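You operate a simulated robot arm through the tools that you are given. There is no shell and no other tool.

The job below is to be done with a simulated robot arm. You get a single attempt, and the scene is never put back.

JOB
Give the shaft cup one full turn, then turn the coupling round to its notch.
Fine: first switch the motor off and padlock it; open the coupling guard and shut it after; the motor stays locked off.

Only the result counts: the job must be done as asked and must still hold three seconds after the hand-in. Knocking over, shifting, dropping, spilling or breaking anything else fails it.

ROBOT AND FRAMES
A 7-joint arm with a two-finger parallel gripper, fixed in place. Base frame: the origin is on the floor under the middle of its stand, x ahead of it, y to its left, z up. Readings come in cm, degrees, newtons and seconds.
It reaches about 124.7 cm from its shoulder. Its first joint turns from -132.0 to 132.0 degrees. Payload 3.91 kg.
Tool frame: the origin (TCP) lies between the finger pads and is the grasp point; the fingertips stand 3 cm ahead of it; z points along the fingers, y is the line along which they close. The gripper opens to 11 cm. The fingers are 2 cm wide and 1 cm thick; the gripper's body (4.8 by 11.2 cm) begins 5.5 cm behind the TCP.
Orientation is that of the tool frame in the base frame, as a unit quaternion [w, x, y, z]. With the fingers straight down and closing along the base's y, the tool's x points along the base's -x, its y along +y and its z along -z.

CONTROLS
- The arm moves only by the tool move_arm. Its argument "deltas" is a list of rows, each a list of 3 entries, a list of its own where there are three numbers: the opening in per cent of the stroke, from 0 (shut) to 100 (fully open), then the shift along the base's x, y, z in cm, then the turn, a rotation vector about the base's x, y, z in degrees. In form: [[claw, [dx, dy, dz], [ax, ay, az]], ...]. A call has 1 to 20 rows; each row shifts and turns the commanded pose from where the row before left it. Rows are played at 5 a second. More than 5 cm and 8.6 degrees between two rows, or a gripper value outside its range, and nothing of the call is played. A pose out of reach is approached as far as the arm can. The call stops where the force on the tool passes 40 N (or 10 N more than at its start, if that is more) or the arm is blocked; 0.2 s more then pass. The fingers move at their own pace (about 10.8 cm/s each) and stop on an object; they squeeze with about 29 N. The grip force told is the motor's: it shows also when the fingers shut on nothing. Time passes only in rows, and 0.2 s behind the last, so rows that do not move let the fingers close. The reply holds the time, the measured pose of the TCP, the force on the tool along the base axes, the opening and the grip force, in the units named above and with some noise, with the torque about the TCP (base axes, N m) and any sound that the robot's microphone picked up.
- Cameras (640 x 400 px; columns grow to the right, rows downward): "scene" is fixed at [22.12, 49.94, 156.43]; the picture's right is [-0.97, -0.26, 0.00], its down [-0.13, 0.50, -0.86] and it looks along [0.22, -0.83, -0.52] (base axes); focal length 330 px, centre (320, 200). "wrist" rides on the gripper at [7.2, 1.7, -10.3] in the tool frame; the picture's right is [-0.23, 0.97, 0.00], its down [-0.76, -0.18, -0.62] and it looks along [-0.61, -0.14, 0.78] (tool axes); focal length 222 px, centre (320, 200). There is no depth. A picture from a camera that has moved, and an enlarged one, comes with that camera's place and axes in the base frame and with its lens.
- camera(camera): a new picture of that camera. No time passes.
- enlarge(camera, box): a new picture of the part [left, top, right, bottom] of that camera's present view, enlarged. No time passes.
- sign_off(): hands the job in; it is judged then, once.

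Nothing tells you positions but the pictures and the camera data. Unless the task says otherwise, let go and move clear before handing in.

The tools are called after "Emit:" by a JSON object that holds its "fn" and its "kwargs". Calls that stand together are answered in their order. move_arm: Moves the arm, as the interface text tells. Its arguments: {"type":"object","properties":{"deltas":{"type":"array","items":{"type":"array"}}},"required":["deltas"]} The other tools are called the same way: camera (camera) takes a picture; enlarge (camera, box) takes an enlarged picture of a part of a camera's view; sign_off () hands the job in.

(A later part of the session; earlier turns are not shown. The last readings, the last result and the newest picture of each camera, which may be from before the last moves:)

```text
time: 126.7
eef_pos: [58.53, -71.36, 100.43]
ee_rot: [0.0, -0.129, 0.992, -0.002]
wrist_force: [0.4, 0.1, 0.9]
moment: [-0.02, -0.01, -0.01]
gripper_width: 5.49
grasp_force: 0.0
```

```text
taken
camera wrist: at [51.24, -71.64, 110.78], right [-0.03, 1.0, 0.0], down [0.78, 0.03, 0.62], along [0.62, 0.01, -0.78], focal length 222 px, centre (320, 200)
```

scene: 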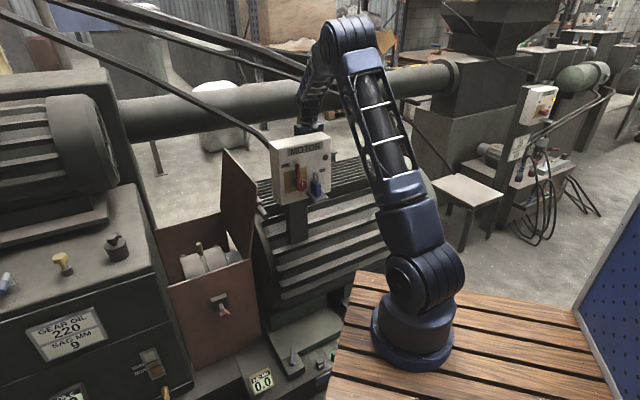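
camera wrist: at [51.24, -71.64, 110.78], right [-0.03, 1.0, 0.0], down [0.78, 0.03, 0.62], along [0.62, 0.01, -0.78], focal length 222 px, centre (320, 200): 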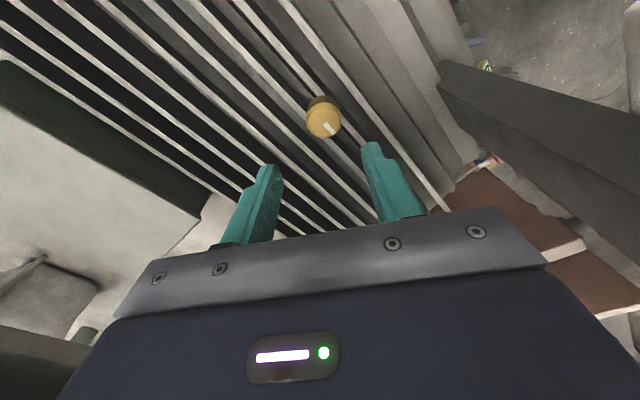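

Emit:
{"fn": "enlarge", "kwargs": {"camera": "wrist", "box": [280, 80, 370, 150]}}

```text
5.71 times, centred on (325, 115) of wrist
camera zoom: at [51.24, -71.64, 110.78], right [-0.03, 1.0, 0.0], down [0.78, 0.03, 0.62], along [0.62, 0.01, -0.78], focal length 1269 px, centre (291, 686)
```

zoom: 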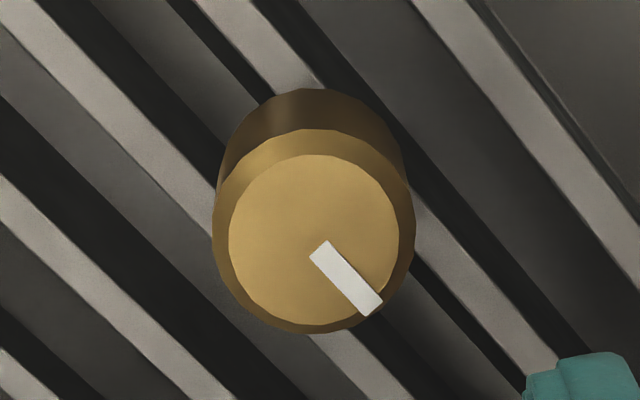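

Emit:
{"fn": "move_arm", "kwargs": {"deltas": [[50, [0.12, 0.27, -3], [0, 0, 0]], [50, [0, 0, -4], [0, 0, 0]], [50, [0, 0, -3.8], [0, 0, 0]], [50, [0, 0, 0], [0, 0, 0]]]}}

Emit:
{"fn": "camera", "kwargs": {"camera": "wrist"}}

```text
time: 127.7
eef_pos: [58.6, -70.95, 89.63]
ee_rot: [0.0, -0.129, 0.992, -0.002]
wrist_force: [0.6, 0.0, 0.7]
moment: [0.02, 0.0, 0.01]
gripper_width: 5.51
grasp_force: 0.1
```

```text
taken
camera wrist: at [51.36, -71.31, 99.94], right [-0.03, 1.0, 0.0], down [0.78, 0.02, 0.62], along [0.62, 0.01, -0.78], focal length 222 px, centre (320, 200)
```

wrist: 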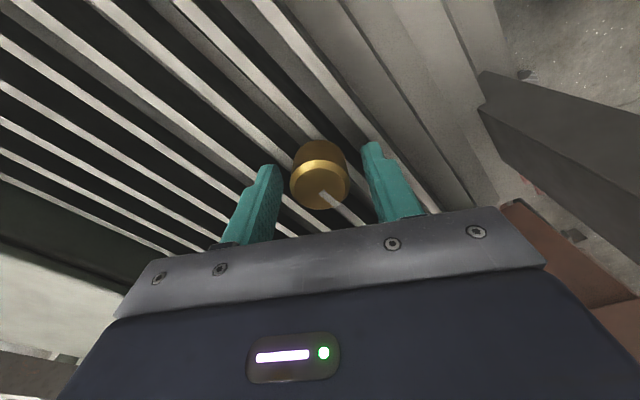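

Centred on the cup. Closing the fingers on it.

Emit:
{"fn": "move_arm", "kwargs": {"deltas": [[0, [0, 0, 0], [0, 0, 0]], [0, [0, 0, 0], [0, 0, 0]], [0, [0, 0, 0], [0, 0, 0]]]}}

Emit:
{"fn": "enlarge", "kwargs": {"camera": "wrist", "box": [260, 120, 380, 240]}}

```text
time: 128.5
eef_pos: [58.74, -70.93, 89.61]
ee_rot: [0.0, -0.129, 0.992, -0.002]
wrist_force: [-2.8, 7.5, -2.1]
moment: [0.83, -0.13, -0.02]
gripper_width: 3.38
grasp_force: 45.3
```

```text
3.33 times, centred on (320, 180) of wrist
camera zoom: at [51.35, -71.27, 99.94], right [-0.03, 1.0, 0.0], down [0.78, 0.02, 0.62], along [0.62, 0.02, -0.78], focal length 740 px, centre (320, 267)
```

zoom: 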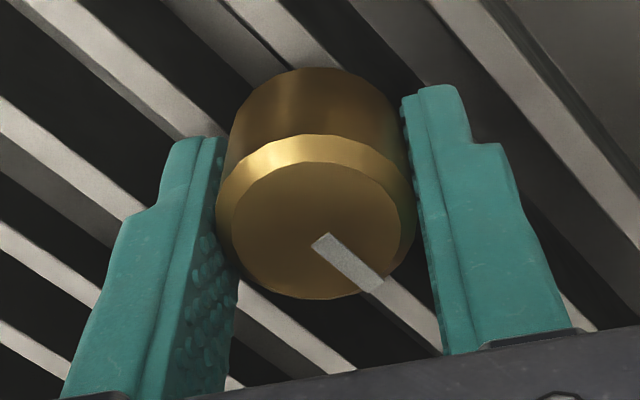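

Gripped (3.38 cm). Turning clockwise: first a short test of 17°.

Emit:
{"fn": "move_arm", "kwargs": {"deltas": [[0, [0, 0.05, 0], [0, 0, -8.5714]], [0, [0, 0, 0], [0, 0, -8.5714]]]}}

Emit:
{"fn": "enlarge", "kwargs": {"camera": "wrist", "box": [260, 120, 380, 240]}}

```text
time: 129.1
eef_pos: [58.64, -71.1, 89.56]
ee_rot: [-0.001, 0.022, 1.0, -0.002]
wrist_force: [6.1, -12.5, -17.1]
moment: [0.48, -0.54, 0.03]
gripper_width: 3.4
grasp_force: 45.0
```

```text
3.33 times, centred on (320, 180) of wrist
camera zoom: at [51.64, -69.12, 99.94], right [0.27, 0.96, 0.0], down [0.75, -0.21, 0.62], along [0.6, -0.17, -0.78], focal length 740 px, centre (320, 267)
```

zoom: 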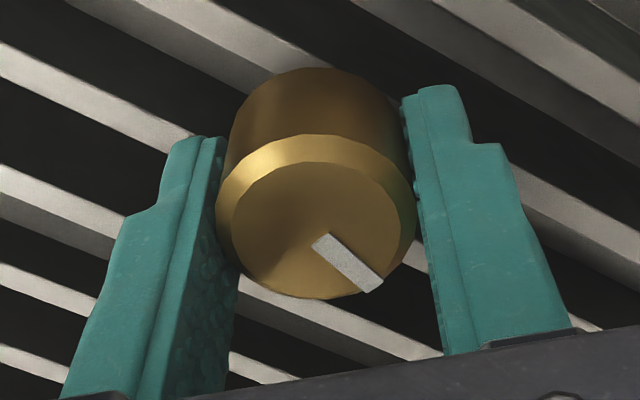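

The cup turns with the fingers, mark following. It pulls down slightly (a thread), so I'll follow down a little as I continue this stroke.

Emit:
{"fn": "move_arm", "kwargs": {"deltas": [[0, [-0.02, 0.06, -0.06], [0, 0, -8.5714]], [0, [0, 0, -0.02], [0, 0, -8.5714]], [0, [0, 0, -0.02], [0, 0, -8.5714]]]}}

Emit:
{"fn": "move_arm", "kwargs": {"deltas": [[0, [0, 0, -0.02], [0, 0, -8.5714]], [0, [0, 0, -0.02], [0, 0, -8.5714]], [0, [0, 0, -0.02], [0, 0, -8.5714]]]}}

```text
time: 129.9
eef_pos: [58.66, -71.11, 89.68]
ee_rot: [0.0, 0.245, 0.97, -0.002]
wrist_force: [8.6, -35.8, -7.5]
moment: [0.67, -0.66, 0.12]
gripper_width: 3.39
grasp_force: 44.5
```

```text
time: 130.7
eef_pos: [58.35, -71.08, 89.68]
ee_rot: [-0.001, 0.454, 0.891, -0.002]
wrist_force: [-19.7, -25.3, 12.2]
moment: [0.0, -0.41, 0.0]
gripper_width: 3.36
grasp_force: 44.5
```

Side force shows a small eccentricity between the hand axis and cup axis; I'll correct it step by step while finishing this stroke.

Emit:
{"fn": "move_arm", "kwargs": {"deltas": [[0, [-0.12, -0.16, 0], [0, 0, 0]], [0, [0, 0, 0], [0, 0, 0]]]}}

Emit:
{"fn": "move_arm", "kwargs": {"deltas": [[0, [-0.05, -0.03, -0.01], [0, 0, -8.5714]], [0, [-0.05, -0.02, -0.01], [0, 0, -8.5714]]]}}

```text
time: 131.3
eef_pos: [58.4, -70.97, 89.51]
ee_rot: [0.0, 0.453, 0.892, -0.002]
wrist_force: [-17.1, -14.8, 19.1]
moment: [0.9, 0.14, 0.03]
gripper_width: 3.35
grasp_force: 44.6
```

```text
time: 131.9
eef_pos: [58.31, -71.08, 89.63]
ee_rot: [-0.001, 0.581, 0.814, -0.002]
wrist_force: [-19.8, -0.5, 30.5]
moment: [0.13, -0.41, 0.01]
gripper_width: 3.34
grasp_force: 45.6
```

Emit:
{"fn": "move_arm", "kwargs": {"deltas": [[0, [-0.1, 0.0, 0.12], [0, 0, 0]], [0, [0, 0, 0], [0, 0, 0]]]}}

Emit:
{"fn": "enlarge", "kwargs": {"camera": "wrist", "box": [260, 120, 380, 240]}}

```text
time: 132.5
eef_pos: [58.34, -71.01, 89.62]
ee_rot: [-0.002, 0.58, 0.815, -0.001]
wrist_force: [-10.0, 0.7, 10.5]
moment: [-0.89, -1.08, 0.0]
gripper_width: 3.35
grasp_force: 45.6
```

```text
3.33 times, centred on (320, 180) of wrist
camera zoom: at [57.81, -63.75, 99.9], right [0.99, 0.1, 0.0], down [0.08, -0.78, 0.62], along [0.06, -0.62, -0.78], focal length 740 px, centre (320, 267)
```

zoom: 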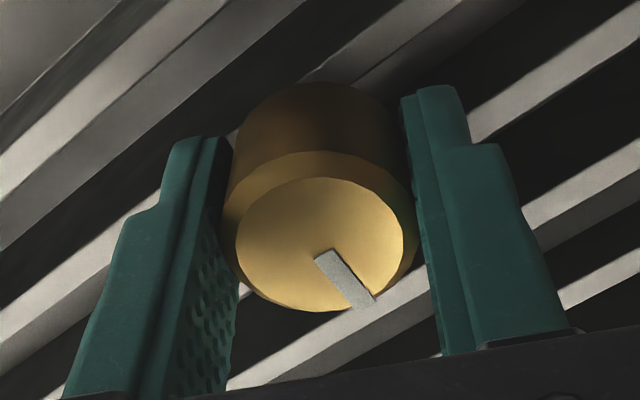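

Good—about 86° done. Continuing the rest of this stroke with small corrections.

Emit:
{"fn": "move_arm", "kwargs": {"deltas": [[0, [-0.06, 0.02, 0.03], [0, 0, -8.5714]], [0, [-0.03, 0.03, 0], [0, 0, -8.5714]]]}}

Emit:
{"fn": "move_arm", "kwargs": {"deltas": [[0, [-0.02, 0.03, 0], [0, 0, -8.5714]], [0, [0, 0.03, 0], [0, 0, -8.5714]]]}}

```text
time: 133.1
eef_pos: [58.25, -71.04, 89.63]
ee_rot: [-0.001, 0.695, 0.719, -0.002]
wrist_force: [9.8, -7.6, 4.0]
moment: [-0.4, -0.57, -0.01]
gripper_width: 3.32
grasp_force: 44.8
```

```text
time: 133.7
eef_pos: [58.31, -71.01, 89.52]
ee_rot: [0.0, 0.795, 0.607, -0.002]
wrist_force: [26.5, -16.7, -3.6]
moment: [-1.07, -0.41, 0.01]
gripper_width: 3.33
grasp_force: 45.6
```

One stroke of 120° done. Opening and checking the mark's angle.

Emit:
{"fn": "move_arm", "kwargs": {"deltas": [[50, [0, 0, 0], [0, 0, 0]], [50, [0, 0, 0], [0, 0, 0]]]}}

Emit:
{"fn": "enlarge", "kwargs": {"camera": "wrist", "box": [260, 120, 380, 240]}}

```text
time: 134.3
eef_pos: [58.07, -71.09, 89.55]
ee_rot: [-0.003, 0.795, 0.607, -0.002]
wrist_force: [0.5, 0.2, -0.1]
moment: [0.0, 0.01, -0.01]
gripper_width: 5.51
grasp_force: 0.0
```

```text
3.33 times, centred on (320, 180) of wrist
camera zoom: at [61.89, -64.6, 99.91], right [0.88, -0.48, -0.01], down [-0.37, -0.69, 0.62], along [-0.3, -0.55, -0.78], focal length 740 px, centre (320, 267)
```

zoom: 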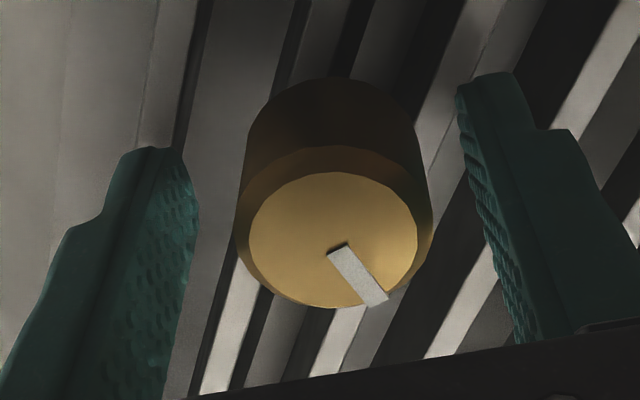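

The mark now reads about -131° from its start (eccentric grip added a little). I'll re-centre on the cup's true axis (58.25,-71.06), rotate the open hand back, and regrip.

Emit:
{"fn": "move_arm", "kwargs": {"deltas": [[50, [0.18, 0.03, 0], [0, 0, 0]], [50, [0, 0, 0], [0, 0, 8.5714]], [50, [0, 0, 0], [0, 0, 8.5714]], [50, [0, 0, 0], [0, 0, 8.5714]], [50, [0, 0, 0], [0, 0, 8.5714]], [50, [0, 0, 0], [0, 0, 8.5714]], [50, [0, 0, 0], [0, 0, 8.5714]], [50, [0, 0, 0], [0, 0, 8.5714]], [50, [0, 0, 0], [0, 0, 8.5714]], [50, [0, 0, 0], [0, 0, 8.5714]], [50, [0, 0, 0], [0, 0, 8.5714]], [50, [0, 0, 0], [0, 0, 8.5714]], [50, [0, 0, 0], [0, 0, 8.5714]], [50, [0, 0, 0], [0, 0, 8.5714]], [50, [0, 0, 0], [0, 0, 8.5714]]]}}

Emit:
{"fn": "enlarge", "kwargs": {"camera": "wrist", "box": [260, 120, 380, 240]}}

```text
time: 137.5
eef_pos: [58.2, -70.93, 89.58]
ee_rot: [0.0, -0.128, 0.992, -0.002]
wrist_force: [0.2, 0.2, -0.2]
moment: [-0.01, 0.01, 0.0]
gripper_width: 5.5
grasp_force: 0.0
```

```text
3.33 times, centred on (320, 180) of wrist
camera zoom: at [51.0, -71.23, 99.95], right [-0.03, 1.0, 0.0], down [0.78, 0.03, 0.62], along [0.62, 0.02, -0.78], focal length 740 px, centre (320, 267)
```

zoom: 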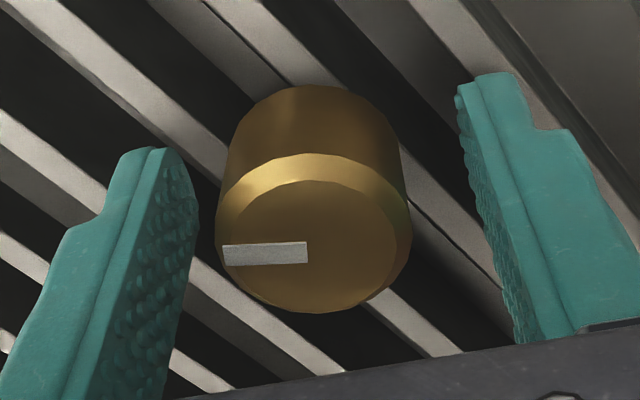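

Well centred now. Gripping for the second stroke.

Emit:
{"fn": "move_arm", "kwargs": {"deltas": [[0, [0, 0, 0], [0, 0, 0]], [0, [0, 0, 0], [0, 0, 0]], [0, [0, 0, 0], [0, 0, 0]]]}}

Emit:
{"fn": "move_arm", "kwargs": {"deltas": [[0, [0, 0, 0], [0, 0, -8.5714]], [0, [0, 0, 0], [0, 0, -8.5714]], [0, [0, 0, 0], [0, 0, -8.5714]], [0, [0, 0, 0], [0, 0, -8.5714]]]}}

```text
time: 138.3
eef_pos: [58.36, -71.06, 89.7]
ee_rot: [0.0, -0.128, 0.992, -0.002]
wrist_force: [3.4, -21.1, -1.6]
moment: [0.56, -0.11, -0.05]
gripper_width: 3.33
grasp_force: 44.8
```

```text
time: 139.3
eef_pos: [58.22, -71.12, 89.73]
ee_rot: [0.0, 0.171, 0.985, -0.002]
wrist_force: [-8.7, -12.4, 5.3]
moment: [0.28, 0.09, -0.01]
gripper_width: 3.27
grasp_force: 44.6
```

Emit:
{"fn": "move_arm", "kwargs": {"deltas": [[0, [-0.04, -0.07, 0], [0, 0, -8.5714]], [0, [0, 0, 0], [0, 0, -8.5714]], [0, [0, 0, 0], [0, 0, -8.5714]], [0, [0, 0, 0], [0, 0, -8.5714]]]}}

Emit:
{"fn": "move_arm", "kwargs": {"deltas": [[0, [0, 0, 0], [0, 0, -8.5714]], [0, [0, 0, 0], [0, 0, -8.5714]], [0, [0, 0, 0], [0, 0, -8.5714]]]}}

```text
time: 140.3
eef_pos: [58.18, -70.9, 89.7]
ee_rot: [-0.002, 0.453, 0.892, -0.001]
wrist_force: [-11.5, 11.2, 4.3]
moment: [0.7, -0.53, -0.01]
gripper_width: 3.3
grasp_force: 45.5
```

```text
time: 141.1
eef_pos: [58.31, -70.9, 89.53]
ee_rot: [-0.001, 0.64, 0.769, -0.001]
wrist_force: [-2.7, 20.0, 0.7]
moment: [1.03, -0.77, -0.03]
gripper_width: 3.31
grasp_force: 44.8
```

Emit:
{"fn": "move_arm", "kwargs": {"deltas": [[0, [0, 0.08, 0], [0, 0, -8.5714]], [0, [0, 0.03, 0], [0, 0, -8.5714]], [0, [0, 0, 0], [0, 0, -8.5714]]]}}

Emit:
{"fn": "move_arm", "kwargs": {"deltas": [[50, [0, 0, 0], [0, 0, 0]], [50, [0, 0, 0], [0, 0, 0]]]}}

Emit:
{"fn": "enlarge", "kwargs": {"camera": "wrist", "box": [260, 120, 380, 240]}}

```text
time: 141.9
eef_pos: [58.32, -71.02, 89.67]
ee_rot: [-0.001, 0.795, 0.606, -0.003]
wrist_force: [9.5, 13.5, -4.0]
moment: [-1.16, -0.7, 0.02]
gripper_width: 3.26
grasp_force: 44.8
```

```text
time: 142.5
eef_pos: [58.17, -70.93, 89.55]
ee_rot: [-0.002, 0.795, 0.606, -0.001]
wrist_force: [0.1, -0.2, -0.2]
moment: [-0.01, 0.0, 0.0]
gripper_width: 5.52
grasp_force: 0.0
```

```text
3.33 times, centred on (320, 180) of wrist
camera zoom: at [62.01, -64.58, 99.94], right [0.88, -0.48, 0.0], down [-0.37, -0.69, 0.62], along [-0.3, -0.55, -0.78], focal length 740 px, centre (320, 267)
```

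zoom: 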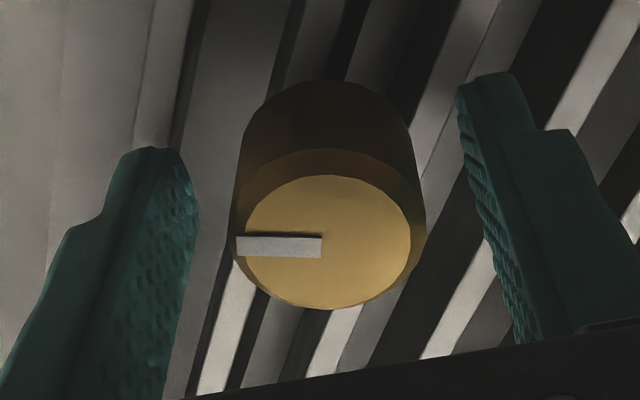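

About 241° done by the mark. Rotating the open hand back for the third stroke.

Emit:
{"fn": "move_arm", "kwargs": {"deltas": [[50, [0.04, -0.08, 0], [0, 0, 0]], [50, [0, 0, 0], [0, 0, 8.5714]], [50, [0, 0, 0], [0, 0, 8.5714]], [50, [0, 0, 0], [0, 0, 8.5714]], [50, [0, 0, 0], [0, 0, 8.5714]], [50, [0, 0, 0], [0, 0, 8.5714]], [50, [0, 0, 0], [0, 0, 8.5714]], [50, [0, 0, 0], [0, 0, 8.5714]], [50, [0, 0, 0], [0, 0, 8.5714]], [50, [0, 0, 0], [0, 0, 8.5714]], [50, [0, 0, 0], [0, 0, 8.5714]], [50, [0, 0, 0], [0, 0, 8.5714]], [50, [0, 0, 0], [0, 0, 8.5714]], [50, [0, 0, 0], [0, 0, 8.5714]], [50, [0, 0, 0], [0, 0, 8.5714]]]}}

Emit:
{"fn": "enlarge", "kwargs": {"camera": "wrist", "box": [260, 120, 380, 240]}}

```text
time: 145.7
eef_pos: [58.22, -70.93, 89.58]
ee_rot: [0.001, -0.128, 0.992, -0.002]
wrist_force: [0.2, -0.1, 0.5]
moment: [-0.02, 0.02, -0.01]
gripper_width: 5.47
grasp_force: 0.0
```

```text
3.33 times, centred on (320, 180) of wrist
camera zoom: at [51.02, -71.35, 99.93], right [-0.03, 1.0, 0.0], down [0.78, 0.03, 0.62], along [0.62, 0.02, -0.78], focal length 740 px, centre (320, 267)
```

zoom: 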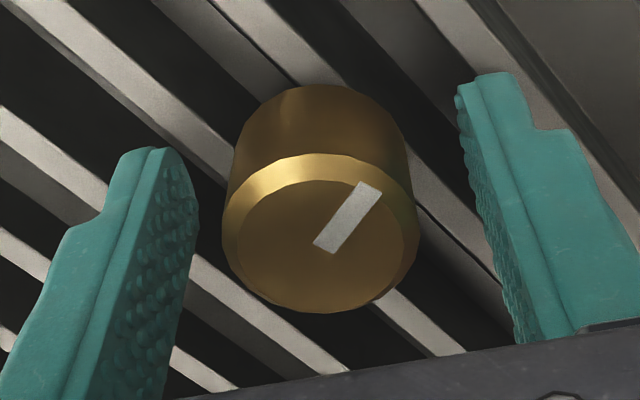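

The readings differ by several degrees at this low angle, so I'll rise 11 cm to the same view used before turning, for a reliable angle comparison.

Emit:
{"fn": "move_arm", "kwargs": {"deltas": [[50, [0, 0, 4], [0, 0, 0]], [50, [0, 0, 4], [0, 0, 0]], [50, [0, 0, 2.85], [0, 0, 0]]]}}

Emit:
{"fn": "enlarge", "kwargs": {"camera": "wrist", "box": [280, 80, 370, 150]}}

```text
time: 146.5
eef_pos: [58.41, -70.94, 100.4]
ee_rot: [-0.001, -0.128, 0.992, -0.001]
wrist_force: [0.9, -0.2, 0.0]
moment: [0.01, 0.01, 0.01]
gripper_width: 5.51
grasp_force: 0.1
```

```text
5.71 times, centred on (325, 115) of wrist
camera zoom: at [51.16, -71.18, 110.84], right [-0.03, 1.0, 0.0], down [0.78, 0.02, 0.62], along [0.62, 0.02, -0.78], focal length 1269 px, centre (291, 686)
```

zoom: 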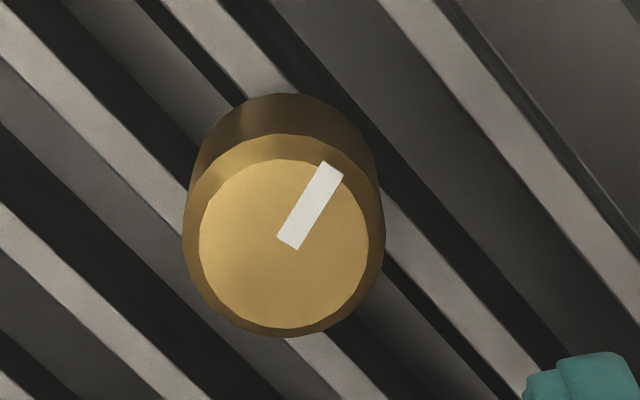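

Comparing like views, the cup has turned about 252° clockwise; ~108° remain. Going down for the third stroke.

Emit:
{"fn": "move_arm", "kwargs": {"deltas": [[50, [-0.15, -0.11, -3], [0, 0, 0]], [50, [0, 0, -4], [0, 0, 0]], [50, [0, 0, -3.8], [0, 0, 0]], [50, [0, 0, 0], [0, 0, 0]], [0, [0, 0, 0], [0, 0, 0]], [0, [0, 0, 0], [0, 0, 0]], [0, [0, 0, 0], [0, 0, 0]]]}}

Emit:
{"fn": "move_arm", "kwargs": {"deltas": [[0, [0, 0, 0], [0, 0, -8.5]], [0, [0, 0, 0], [0, 0, -8.5]], [0, [0, 0, 0], [0, 0, -8.5]], [0, [0, 0, 0], [0, 0, -8.5]]]}}

Emit:
{"fn": "move_arm", "kwargs": {"deltas": [[0, [0, 0, 0], [0, 0, -8.5]], [0, [0, 0, 0], [0, 0, -8.5]], [0, [0, 0, 0], [0, 0, -8.5]], [0, [0, 0, 0], [0, 0, -8.5]]]}}

```text
time: 148.1
eef_pos: [58.22, -71.12, 89.63]
ee_rot: [0.001, -0.128, 0.992, 0.0]
wrist_force: [-5.9, 10.8, -5.4]
moment: [0.86, -0.34, 0.0]
gripper_width: 3.27
grasp_force: 44.6
```

```text
time: 149.1
eef_pos: [58.17, -70.85, 89.56]
ee_rot: [-0.001, 0.168, 0.986, -0.001]
wrist_force: [-7.4, 32.6, -21.6]
moment: [0.49, -0.3, 0.06]
gripper_width: 3.28
grasp_force: 45.0
```

```text
time: 150.1
eef_pos: [58.32, -71.02, 89.78]
ee_rot: [-0.001, 0.449, 0.894, -0.002]
wrist_force: [8.2, 40.1, -14.9]
moment: [1.13, -0.54, 0.0]
gripper_width: 3.27
grasp_force: 45.2
```

Emit:
{"fn": "move_arm", "kwargs": {"deltas": [[0, [0.03, 0.18, -0.05], [0, 0, 0]], [0, [0, 0.05, 0], [0, 0, -8.5]]]}}

Emit:
{"fn": "move_arm", "kwargs": {"deltas": [[0, [0.02, 0.03, 0], [0, 0, -8.5]], [0, [0.02, 0, 0], [0, 0, -8.5]], [0, [0, 0, 0], [0, 0, -8.5]]]}}

```text
time: 150.7
eef_pos: [58.33, -71.03, 89.73]
ee_rot: [0.001, 0.514, 0.858, -0.004]
wrist_force: [23.3, 9.9, -3.8]
moment: [0.93, -0.43, -0.02]
gripper_width: 3.27
grasp_force: 45.4
```

```text
time: 151.5
eef_pos: [58.25, -71.12, 89.69]
ee_rot: [0.0, 0.691, 0.723, -0.002]
wrist_force: [35.3, -10.0, 12.8]
moment: [-0.94, -0.97, 0.02]
gripper_width: 3.28
grasp_force: 44.3
```

Third stroke: hand turned 102°. Releasing, rotating back, and rising to the reference view to measure.

Emit:
{"fn": "move_arm", "kwargs": {"deltas": [[0, [0.12, -0.04, 0], [0, 0, 0]], [50, [0, 0, 0], [0, 0, 0]], [50, [0, 0, 0], [0, 0, 0]], [50, [0, 0, 0], [0, 0, 8.5]], [50, [0, 0, 0], [0, 0, 8.5]], [50, [0, 0, 0], [0, 0, 8.5]], [50, [0, 0, 0], [0, 0, 8.5]], [50, [0, 0, 0], [0, 0, 8.5]], [50, [0, 0, 0], [0, 0, 8.5]], [50, [0, 0, 0], [0, 0, 8.5]], [50, [0, 0, 0], [0, 0, 8.5]], [50, [0, 0, 0], [0, 0, 8.5]], [50, [0, 0, 0], [0, 0, 8.5]], [50, [0, 0, 0], [0, 0, 8.5]], [50, [0, 0, 0], [0, 0, 8.5]], [50, [0, 0, 4], [0, 0, 0]], [50, [0, 0, 4], [0, 0, 0]], [50, [0, 0, 2.8], [0, 0, 0]]]}}

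Emit:
{"fn": "enlarge", "kwargs": {"camera": "wrist", "box": [280, 80, 370, 150]}}

```text
time: 155.3
eef_pos: [58.3, -70.73, 100.48]
ee_rot: [0.0, -0.129, 0.992, -0.003]
wrist_force: [0.3, -0.1, -0.7]
moment: [0.0, 0.0, 0.0]
gripper_width: 5.51
grasp_force: 0.1
```

```text
5.71 times, centred on (325, 115) of wrist
camera zoom: at [51.11, -71.08, 110.89], right [-0.03, 1.0, 0.0], down [0.78, 0.02, 0.62], along [0.62, 0.02, -0.78], focal length 1269 px, centre (291, 686)
```

zoom: 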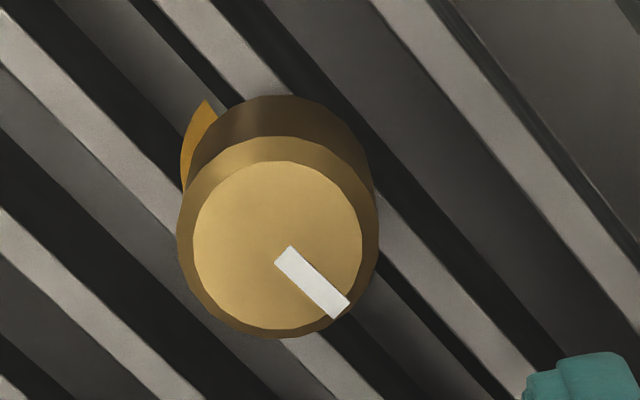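

The mark is back within ~4° of its start (≈356°, essentially one full turn), and something amber has appeared beside the cup—likely a bead of grease. Let me look at it.

Emit:
{"fn": "enlarge", "kwargs": {"camera": "wrist", "box": [295, 90, 345, 140]}}

Emit:
{"fn": "camera", "kwargs": {"camera": "wrist"}}

```text
8.00 times, centred on (320, 115) of wrist
camera zoom: at [51.11, -71.08, 110.89], right [-0.03, 1.0, 0.0], down [0.78, 0.02, 0.62], along [0.62, 0.02, -0.78], focal length 1777 px, centre (320, 880)
```

zoom: 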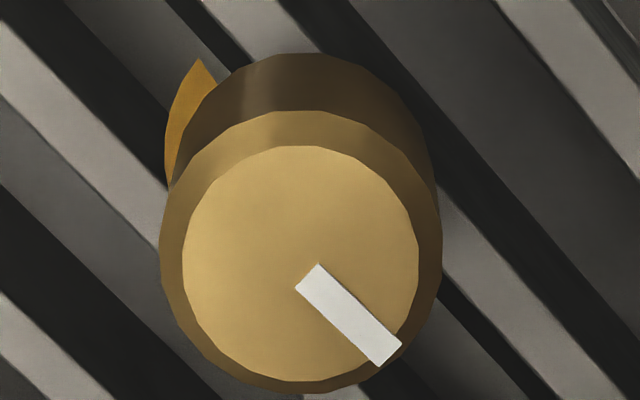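

```text
taken
camera wrist: at [51.11, -71.08, 110.89], right [-0.03, 1.0, 0.0], down [0.78, 0.02, 0.62], along [0.62, 0.02, -0.78], focal length 222 px, centre (320, 200)
```

wrist: 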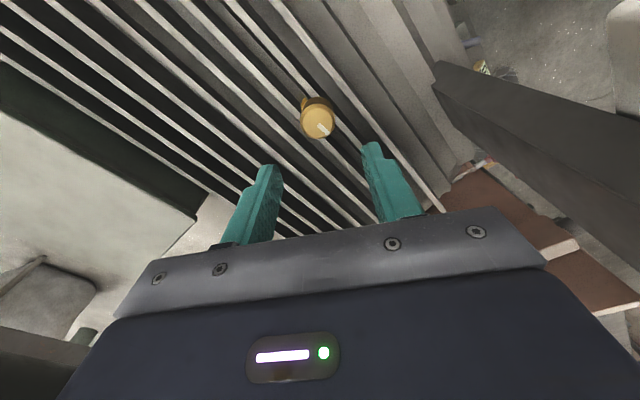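

A grease bead came out at the completed turn: the cup is done. Now back over the coupling; I'll restore the hand yaw on the way.

Emit:
{"fn": "move_arm", "kwargs": {"deltas": [[50, [0, 0, 5], [0, 0, 0]], [50, [0, 0, 5], [0, 0, 0]], [50, [0, 0, 5], [0, 0, 0]], [50, [0, 0, 5], [0, 0, 0]], [50, [0, 0, 4.5], [0, 0, 0]], [50, [3.42, 2.93, 0], [0, 0, -8.5714]], [50, [3.42, 2.93, 0], [0, 0, -8.5714]], [50, [3.42, 2.93, 0], [0, 0, -8.5714]], [50, [3.42, 2.93, 0], [0, 0, -8.5714]], [50, [3.42, 2.93, 0], [0, 0, -8.5714]], [50, [3.42, 2.93, 0], [0, 0, -8.5714]], [50, [3.42, 2.93, 0], [0, 0, -8.5714]], [50, [3.42, 2.93, 0], [0, 0, 0]], [50, [3.42, 2.93, 0], [0, 0, 0]], [50, [3.42, 2.93, 0], [0, 0, 0]], [50, [3.42, 2.93, 0], [0, 0, 0]]]}}

Emit:
{"fn": "camera", "kwargs": {"camera": "wrist"}}

Emit:
{"fn": "camera", "kwargs": {"camera": "scene"}}

```text
time: 158.7
eef_pos: [96.13, -38.88, 124.75]
ee_rot: [0.0, 0.385, 0.923, -0.002]
wrist_force: [-0.7, -1.0, 0.8]
moment: [0.07, -0.04, 0.01]
gripper_width: 5.49
grasp_force: 0.1
```

```text
taken
camera wrist: at [92.45, -32.54, 135.02], right [0.85, 0.52, 0.0], down [0.41, -0.66, 0.62], along [0.32, -0.53, -0.78], focal length 222 px, centre (320, 200)
```

wrist: 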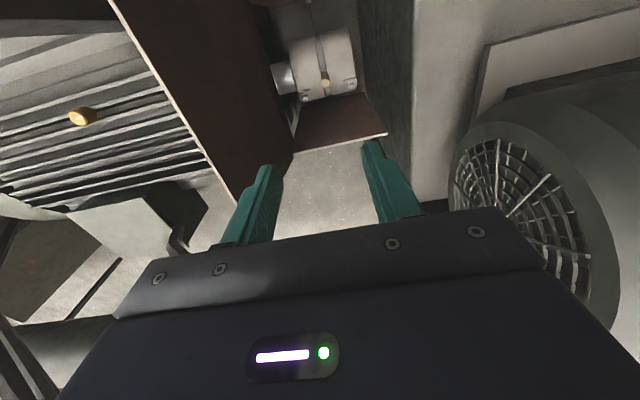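

```text
taken
```

scene: 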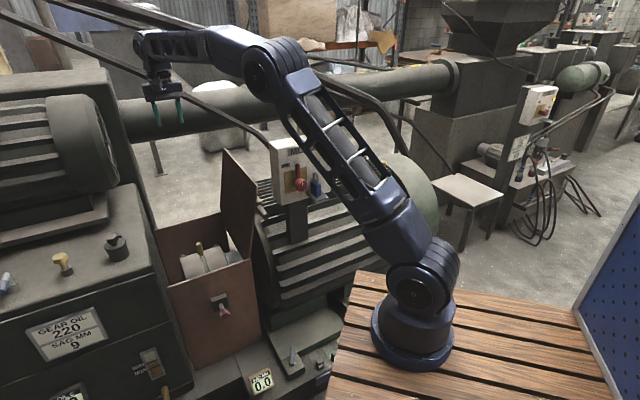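

I'll lower to view the coupling ring closely and search for the notch.

Emit:
{"fn": "move_arm", "kwargs": {"deltas": [[40, [-1.4, 1.4, -4.5], [0, 0, 0]], [40, [-1.4, 1.4, -4.5], [0, 0, 0]], [40, [-1.4, 1.4, -4.5], [0, 0, 0]], [40, [-1.4, 1.4, -4.5], [0, 0, 0]], [40, [0, 0, -5], [0, 0, 0]], [40, [0, 0, -5], [0, 0, 0]]]}}

Emit:
{"fn": "camera", "kwargs": {"camera": "wrist"}}

Emit:
{"fn": "enlarge", "kwargs": {"camera": "wrist", "box": [270, 0, 400, 130]}}

```text
time: 160.1
eef_pos: [90.39, -33.11, 96.67]
ee_rot: [0.0, 0.384, 0.923, -0.001]
wrist_force: [-0.7, 0.4, 0.7]
moment: [-0.01, -0.07, 0.03]
gripper_width: 4.42
grasp_force: 0.0
```

```text
taken
camera wrist: at [86.62, -26.9, 107.0], right [0.85, 0.52, 0.0], down [0.41, -0.66, 0.62], along [0.33, -0.53, -0.78], focal length 222 px, centre (320, 200)
```

wrist: 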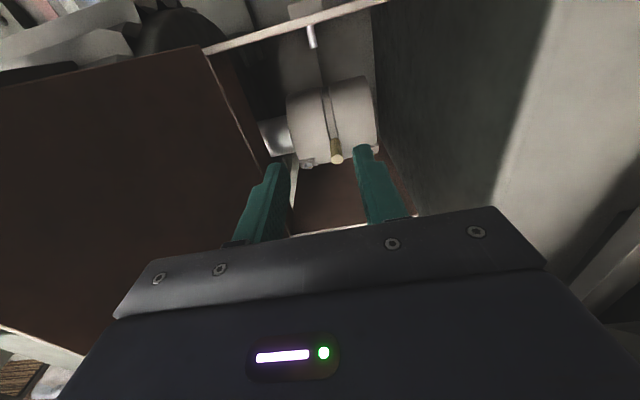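

```text
3.08 times, centred on (335, 65) of wrist
camera zoom: at [86.62, -26.9, 107.0], right [0.85, 0.52, 0.0], down [0.41, -0.66, 0.62], along [0.33, -0.53, -0.78], focal length 684 px, centre (274, 615)
```

zoom: 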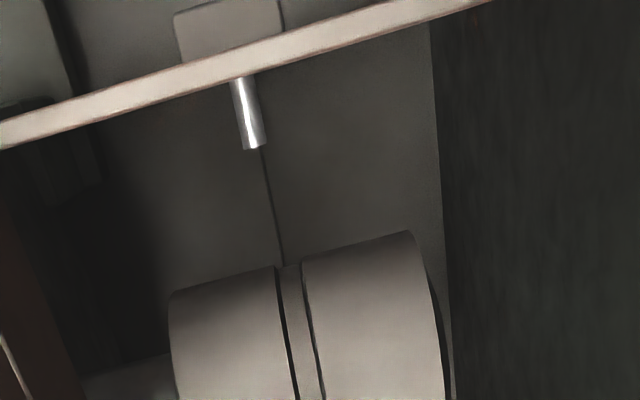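

Emit:
{"fn": "enlarge", "kwargs": {"camera": "wrist", "box": [290, 70, 390, 180]}}

Emit:
{"fn": "enlarge", "kwargs": {"camera": "scene", "box": [175, 230, 245, 290]}}

```text
3.64 times, centred on (340, 125) of wrist
camera zoom: at [86.62, -26.9, 107.0], right [0.85, 0.52, 0.0], down [0.41, -0.66, 0.62], along [0.33, -0.53, -0.78], focal length 808 px, centre (247, 473)
```

zoom: 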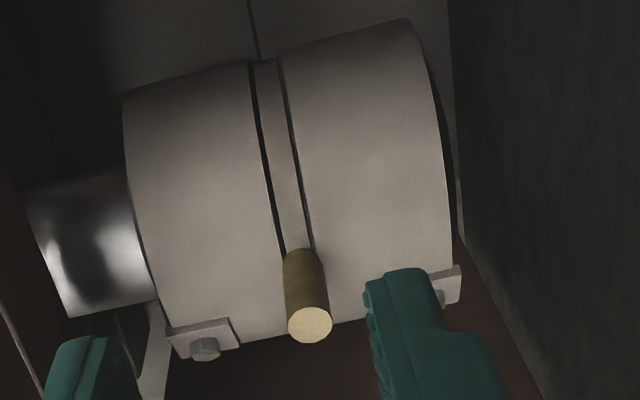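

```text
6.67 times, centred on (210, 260) of scene
camera zoom: at [22.12, 49.94, 156.43], right [-0.97, -0.26, 0.0], down [-0.13, 0.5, -0.86], along [0.22, -0.83, -0.52], focal length 2201 px, centre (1053, -200)
```

zoom: 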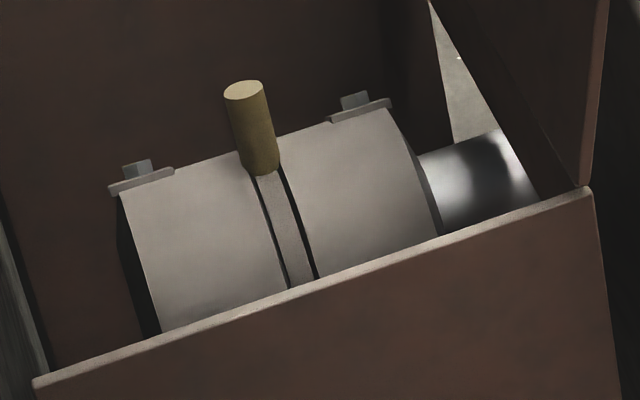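

The peg stands at about 100° (just past top). I'll close the fingers, come down in front of the peg, and push it toward the back while watching the ring for the notch.

Emit:
{"fn": "move_arm", "kwargs": {"deltas": [[0, [2.2, -2.2, -3], [0, 0, 0]], [0, [2.2, -2.2, -3], [0, 0, 0]], [0, [2.1, -2.1, -3], [0, 0, 0]], [0, [0, 0, -4.7], [0, 0, 0]], [0, [0, 0, -4.7], [0, 0, 0]], [0, [0, 0, -4.6], [0, 0, 0]], [0, [0, 0, -4.6], [0, 0, 0]]]}}

Emit:
{"fn": "camera", "kwargs": {"camera": "wrist"}}

Emit:
{"fn": "enlarge", "kwargs": {"camera": "scene", "box": [150, 200, 270, 310]}}

```text
time: 161.7
eef_pos: [97.02, -39.54, 69.04]
ee_rot: [0.0, 0.386, 0.923, -0.002]
wrist_force: [1.1, 0.4, 0.6]
moment: [-0.01, 0.04, -0.04]
gripper_width: 0.0
grasp_force: 28.6
```

```text
taken
camera wrist: at [93.36, -33.28, 79.48], right [0.85, 0.52, 0.0], down [0.41, -0.66, 0.62], along [0.33, -0.53, -0.78], focal length 222 px, centre (320, 200)
```

wrist: 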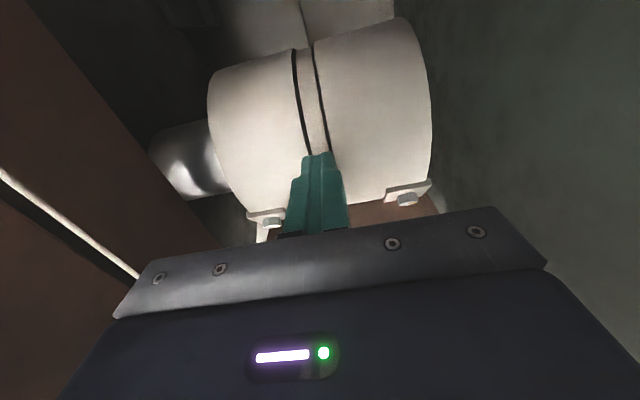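

```text
3.64 times, centred on (210, 255) of scene
camera zoom: at [22.12, 49.94, 156.43], right [-0.97, -0.26, 0.0], down [-0.13, 0.5, -0.86], along [0.22, -0.83, -0.52], focal length 1200 px, centre (720, 0)
```

zoom: 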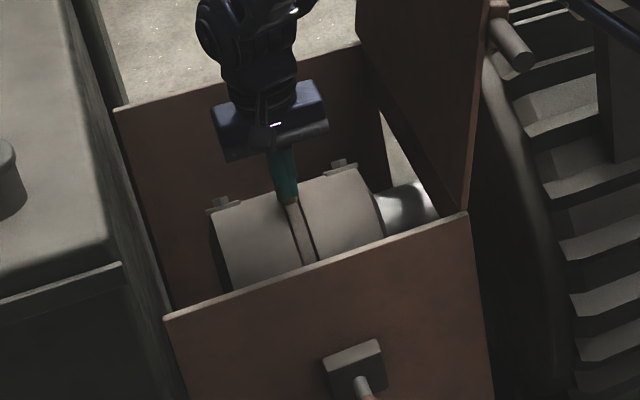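

Fingers are just in front of the peg. Pushing gently toward the back.

Emit:
{"fn": "move_arm", "kwargs": {"deltas": [[0, [0.7, -0.7, 0], [0, 0, 0]], [0, [0.7, -0.7, 0], [0, 0, 0]], [0, [0.7, -0.7, 0], [0, 0, 0]], [0, [0.7, -0.7, -0.1], [0, 0, 0]]]}}

Emit:
{"fn": "enlarge", "kwargs": {"camera": "scene", "box": [150, 200, 270, 310]}}

```text
time: 162.7
eef_pos: [99.68, -42.45, 69.19]
ee_rot: [-0.001, 0.385, 0.923, -0.002]
wrist_force: [-0.8, 0.8, -0.8]
moment: [0.01, -0.02, 0.0]
gripper_width: 0.01
grasp_force: 28.7
```

```text
3.64 times, centred on (210, 255) of scene
camera zoom: at [22.12, 49.94, 156.43], right [-0.97, -0.26, 0.0], down [-0.13, 0.5, -0.86], along [0.22, -0.83, -0.52], focal length 1200 px, centre (720, 0)
```

zoom: 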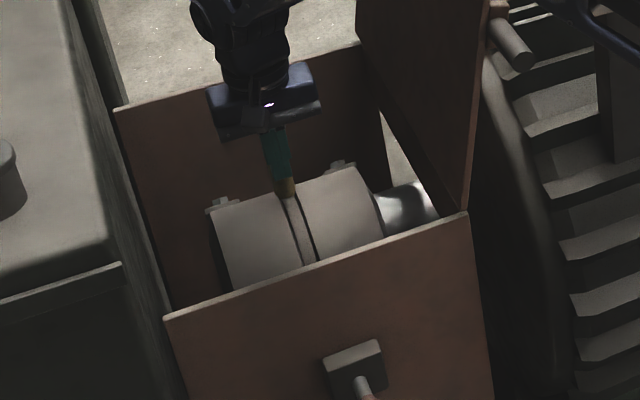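

Emit:
{"fn": "move_arm", "kwargs": {"deltas": [[0, [0.7, -0.7, -0.1], [0, 0, 0]], [0, [0.7, -0.7, -0.1], [0, 0, 0]], [0, [0.7, -0.7, -0.2], [0, 0, 0]]]}}

Emit:
{"fn": "enlarge", "kwargs": {"camera": "scene", "box": [150, 200, 270, 310]}}

Emit:
{"fn": "camera", "kwargs": {"camera": "wrist"}}

```text
time: 163.5
eef_pos: [101.89, -44.28, 68.85]
ee_rot: [-0.002, 0.384, 0.923, -0.002]
wrist_force: [-11.3, 7.5, 8.3]
moment: [0.15, 0.3, -0.06]
gripper_width: 0.0
grasp_force: 29.5
```

```text
3.64 times, centred on (210, 255) of scene
camera zoom: at [22.12, 49.94, 156.43], right [-0.97, -0.26, 0.0], down [-0.13, 0.5, -0.86], along [0.22, -0.83, -0.52], focal length 1200 px, centre (720, 0)
```

zoom: 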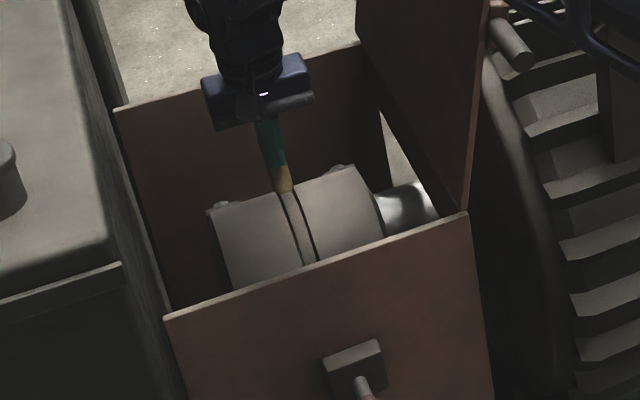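

```text
taken
camera wrist: at [98.15, -38.11, 79.2], right [0.85, 0.52, 0.0], down [0.41, -0.66, 0.62], along [0.32, -0.53, -0.78], focal length 222 px, centre (320, 200)
```

wrist: 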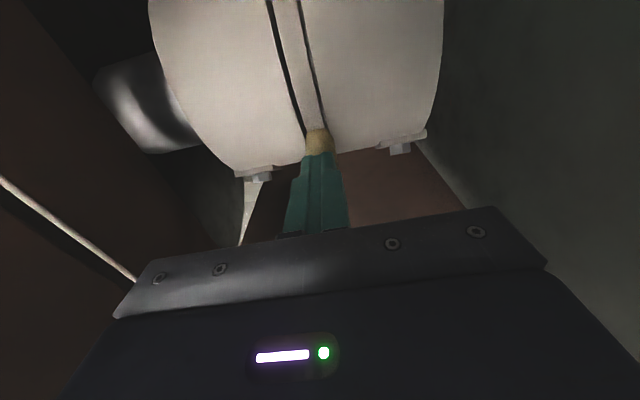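

The coupling turns (friction ~13 N). Continuing to push along the arc and watching the front of the ring.

Emit:
{"fn": "move_arm", "kwargs": {"deltas": [[0, [0.4, -0.4, -0.9], [0, 0, 0]], [0, [0.6, -0.6, -0.8], [0, 0, 0]], [0, [0.6, -0.6, -0.9], [0, 0, 0]]]}}

Emit:
{"fn": "enlarge", "kwargs": {"camera": "scene", "box": [165, 220, 255, 300]}}

Emit:
{"fn": "camera", "kwargs": {"camera": "wrist"}}

```text
time: 163.8
eef_pos: [101.81, -44.33, 68.86]
ee_rot: [-0.003, 0.383, 0.924, -0.001]
wrist_force: [-19.4, 10.5, 18.3]
moment: [0.15, 0.53, -0.11]
gripper_width: 0.0
grasp_force: 28.7
stopped in row 1: the force on the tool passed its limit at 59 N (the readings are from after the stop); the commanded pose is now the measured one
```

```text
5.00 times, centred on (210, 260) of scene
camera zoom: at [22.12, 49.94, 156.43], right [-0.97, -0.26, 0.0], down [-0.13, 0.5, -0.86], along [0.22, -0.83, -0.52], focal length 1650 px, centre (870, -100)
```

zoom: 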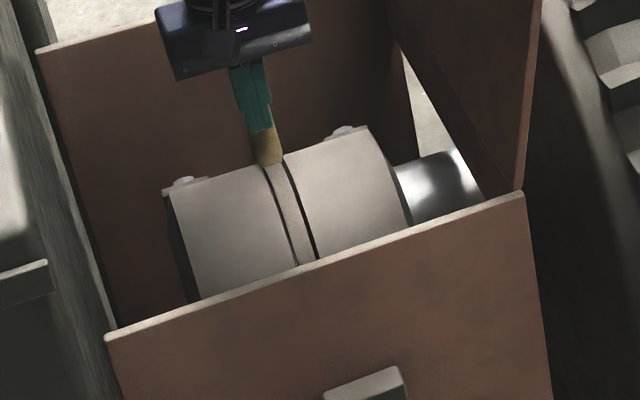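

```text
taken
camera wrist: at [98.21, -38.11, 79.21], right [0.85, 0.52, -0.01], down [0.41, -0.67, 0.62], along [0.32, -0.53, -0.78], focal length 222 px, centre (320, 200)
```

wrist: 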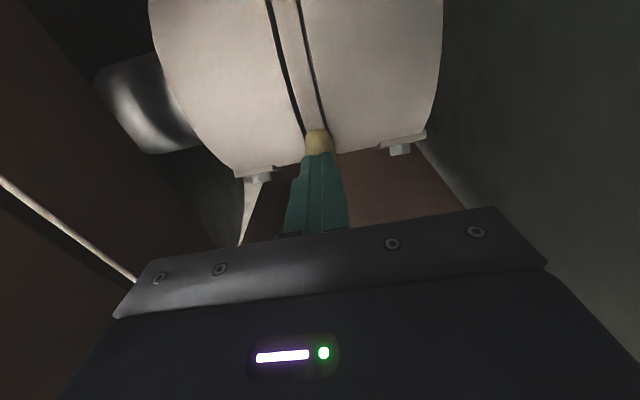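

Emit:
{"fn": "move_arm", "kwargs": {"deltas": [[0, [0.2, -0.2, -0.15], [0, 0, 0]], [0, [0.2, -0.2, -0.15], [0, 0, 0]], [0, [0.2, -0.2, -0.15], [0, 0, 0]]]}}

```text
time: 164.1
eef_pos: [101.92, -44.29, 68.9]
ee_rot: [-0.006, 0.384, 0.923, -0.001]
wrist_force: [-19.4, 8.5, 17.2]
moment: [0.04, 0.55, -0.07]
gripper_width: 0.02
grasp_force: 29.2
stopped in row 1: the force on the tool passed its limit at 50 N (the readings are from after the stop); the commanded pose is now the measured one
```

The coupling stopped hard after ~20°. I'll check whether the plunger (red knob) has moved in — maybe it dropped into the notch.

Emit:
{"fn": "enlarge", "kwargs": {"camera": "scene", "box": [180, 270, 260, 340]}}

Emit:
{"fn": "enlarge", "kwargs": {"camera": "wrist", "box": [220, 80, 440, 220]}}

```text
5.71 times, centred on (220, 305) of scene
camera zoom: at [22.12, 49.94, 156.43], right [-0.97, -0.26, 0.0], down [-0.13, 0.5, -0.86], along [0.22, -0.83, -0.52], focal length 1886 px, centre (891, -400)
```

zoom: 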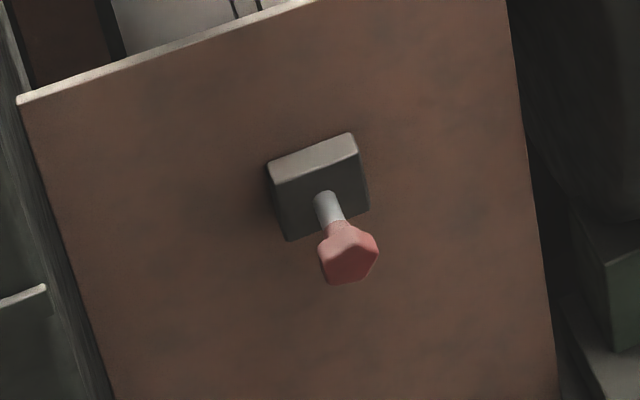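

```text
2.86 times, centred on (330, 150) of wrist
camera zoom: at [98.26, -38.11, 79.22], right [0.85, 0.53, -0.01], down [0.42, -0.67, 0.62], along [0.32, -0.53, -0.79], focal length 635 px, centre (291, 343)
```

zoom: 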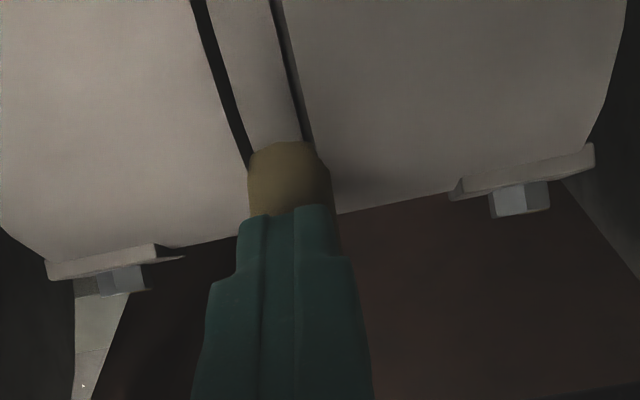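

The knob hasn't moved, so this looks like the end of travel in that direction. I'll back off and try turning the peg the other way (toward the front).

Emit:
{"fn": "move_arm", "kwargs": {"deltas": [[0, [-1, 1, 0.5], [0, 0, 0]], [0, [-2, 2, 2], [0, 0, 0]], [0, [0, 0, 4], [0, 0, 0]], [0, [0, 0, 4], [0, 0, 0]]]}}

Emit:
{"fn": "camera", "kwargs": {"camera": "wrist"}}

Emit:
{"fn": "enlarge", "kwargs": {"camera": "scene", "box": [175, 225, 245, 290]}}

```text
time: 165.1
eef_pos: [98.79, -41.44, 79.04]
ee_rot: [-0.005, 0.384, 0.923, -0.002]
wrist_force: [-0.8, 0.3, -1.1]
moment: [0.02, -0.01, 0.01]
gripper_width: 0.0
grasp_force: 28.9
```

```text
taken
camera wrist: at [95.15, -35.22, 89.42], right [0.85, 0.52, -0.01], down [0.42, -0.67, 0.62], along [0.32, -0.53, -0.79], focal length 222 px, centre (320, 200)
```

wrist: 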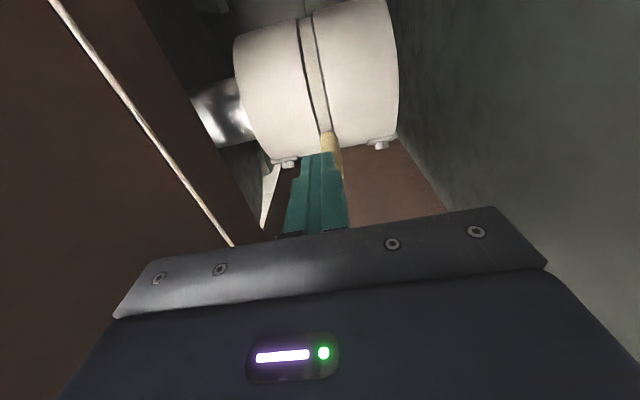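

```text
6.15 times, centred on (210, 258) of scene
camera zoom: at [22.12, 49.94, 156.43], right [-0.97, -0.26, 0.0], down [-0.13, 0.5, -0.86], along [0.22, -0.83, -0.52], focal length 2031 px, centre (997, -154)
```

zoom: 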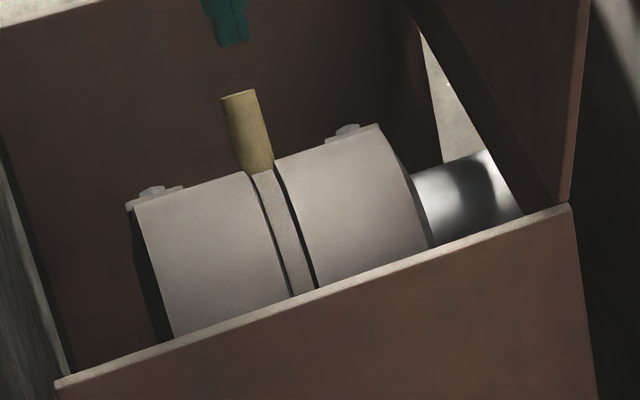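

The coupling moved back about 20° and stopped. Now going behind the peg to push it forward.

Emit:
{"fn": "move_arm", "kwargs": {"deltas": [[0, [2.45, -2.45, 0.5], [0, 0, 0]], [0, [2.45, -2.45, 0], [0, 0, 0]], [0, [2.45, -2.45, 0], [0, 0, 0]], [0, [0, 0, -4.5], [0, 0, 0]], [0, [0, 0, -4.5], [0, 0, 0]], [0, [0, 0, -4.4], [0, 0, 0]]]}}

Emit:
{"fn": "camera", "kwargs": {"camera": "wrist"}}

Emit:
{"fn": "enlarge", "kwargs": {"camera": "scene", "box": [165, 215, 255, 295]}}

```text
time: 166.5
eef_pos: [106.44, -48.56, 66.6]
ee_rot: [-0.003, 0.384, 0.923, -0.001]
wrist_force: [-0.3, -0.2, 2.8]
moment: [0.02, -0.01, 0.01]
gripper_width: 0.0
grasp_force: 28.4
```

```text
taken
camera wrist: at [102.75, -42.41, 76.96], right [0.85, 0.52, -0.01], down [0.41, -0.67, 0.62], along [0.32, -0.53, -0.78], focal length 222 px, centre (320, 200)
```

wrist: 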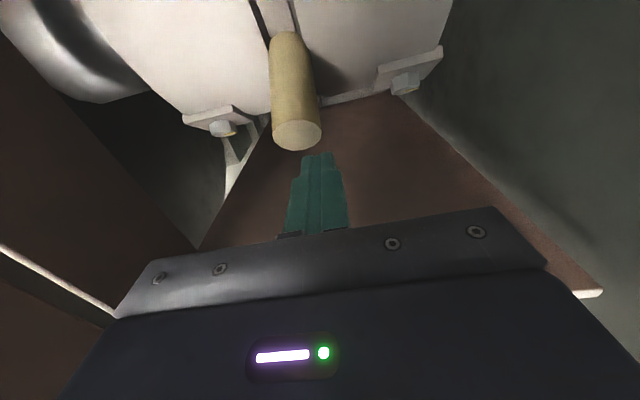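

```text
5.00 times, centred on (210, 255) of scene
camera zoom: at [22.12, 49.94, 156.43], right [-0.97, -0.26, 0.0], down [-0.13, 0.5, -0.86], along [0.22, -0.83, -0.52], focal length 1650 px, centre (870, -75)
```

zoom: 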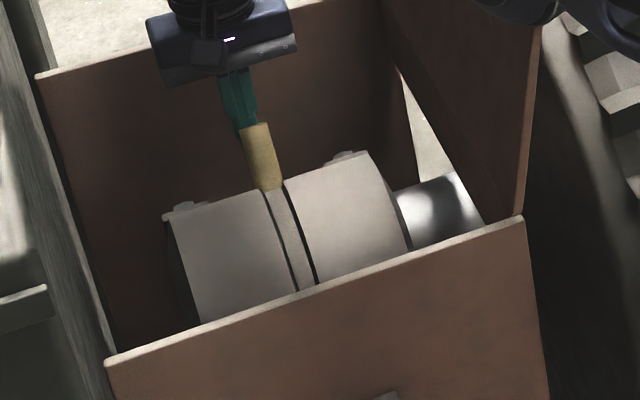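

Fingers are behind the peg. Pushing it forward slowly.

Emit:
{"fn": "move_arm", "kwargs": {"deltas": [[0, [-0.5, 0.5, 0.1], [0, 0, 0]], [0, [-0.5, 0.5, 0.1], [0, 0, 0]], [0, [-0.4, 0.4, 0.1], [0, 0, 0]], [0, [-0.4, 0.4, 0.1], [0, 0, 0]], [0, [-0.4, 0.4, 0.2], [0, 0, 0]], [0, [-0.4, 0.4, 0.2], [0, 0, 0]]]}}

Emit:
{"fn": "enlarge", "kwargs": {"camera": "scene", "box": [165, 215, 255, 295]}}

```text
time: 168.0
eef_pos: [103.91, -46.26, 67.58]
ee_rot: [-0.002, 0.385, 0.923, -0.001]
wrist_force: [1.7, -2.0, 7.0]
moment: [0.01, 0.05, 0.07]
gripper_width: 0.0
grasp_force: 28.9
stopped in row 6: the force on the tool passed its limit at 43 N (the readings are from after the stop); the commanded pose is now the measured one
```

```text
5.00 times, centred on (210, 255) of scene
camera zoom: at [22.12, 49.94, 156.43], right [-0.97, -0.26, 0.0], down [-0.13, 0.5, -0.86], along [0.22, -0.83, -0.52], focal length 1650 px, centre (870, -75)
```

zoom: 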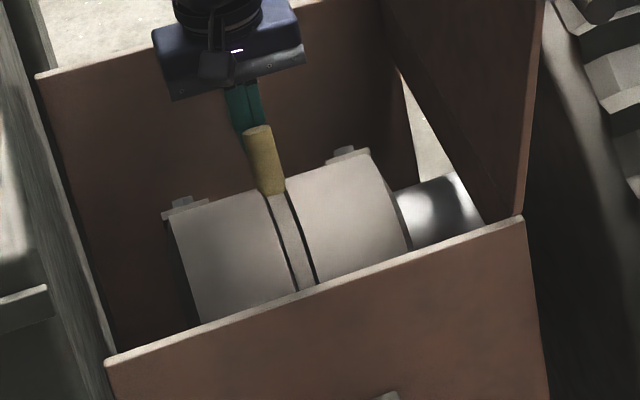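

Emit:
{"fn": "move_arm", "kwargs": {"deltas": [[0, [-0.2, 0.2, 0.05], [0, 0, 0]], [0, [-0.2, 0.2, 0.05], [0, 0, 0]], [0, [-0.2, 0.2, 0.05], [0, 0, 0]]]}}

Emit:
{"fn": "camera", "kwargs": {"camera": "wrist"}}

```text
time: 168.8
eef_pos: [103.27, -45.62, 67.95]
ee_rot: [0.0, 0.384, 0.923, -0.002]
wrist_force: [6.6, -8.2, 23.4]
moment: [0.1, 0.25, 0.05]
gripper_width: 0.0
grasp_force: 28.6
```

```text
taken
camera wrist: at [99.63, -39.41, 78.21], right [0.85, 0.52, 0.0], down [0.41, -0.66, 0.62], along [0.33, -0.53, -0.78], focal length 222 px, centre (320, 200)
```

wrist: 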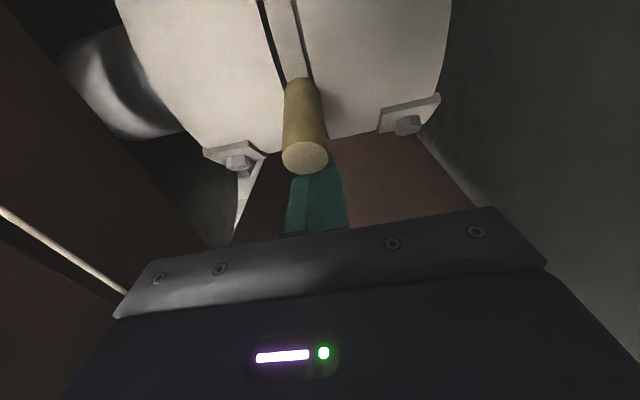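

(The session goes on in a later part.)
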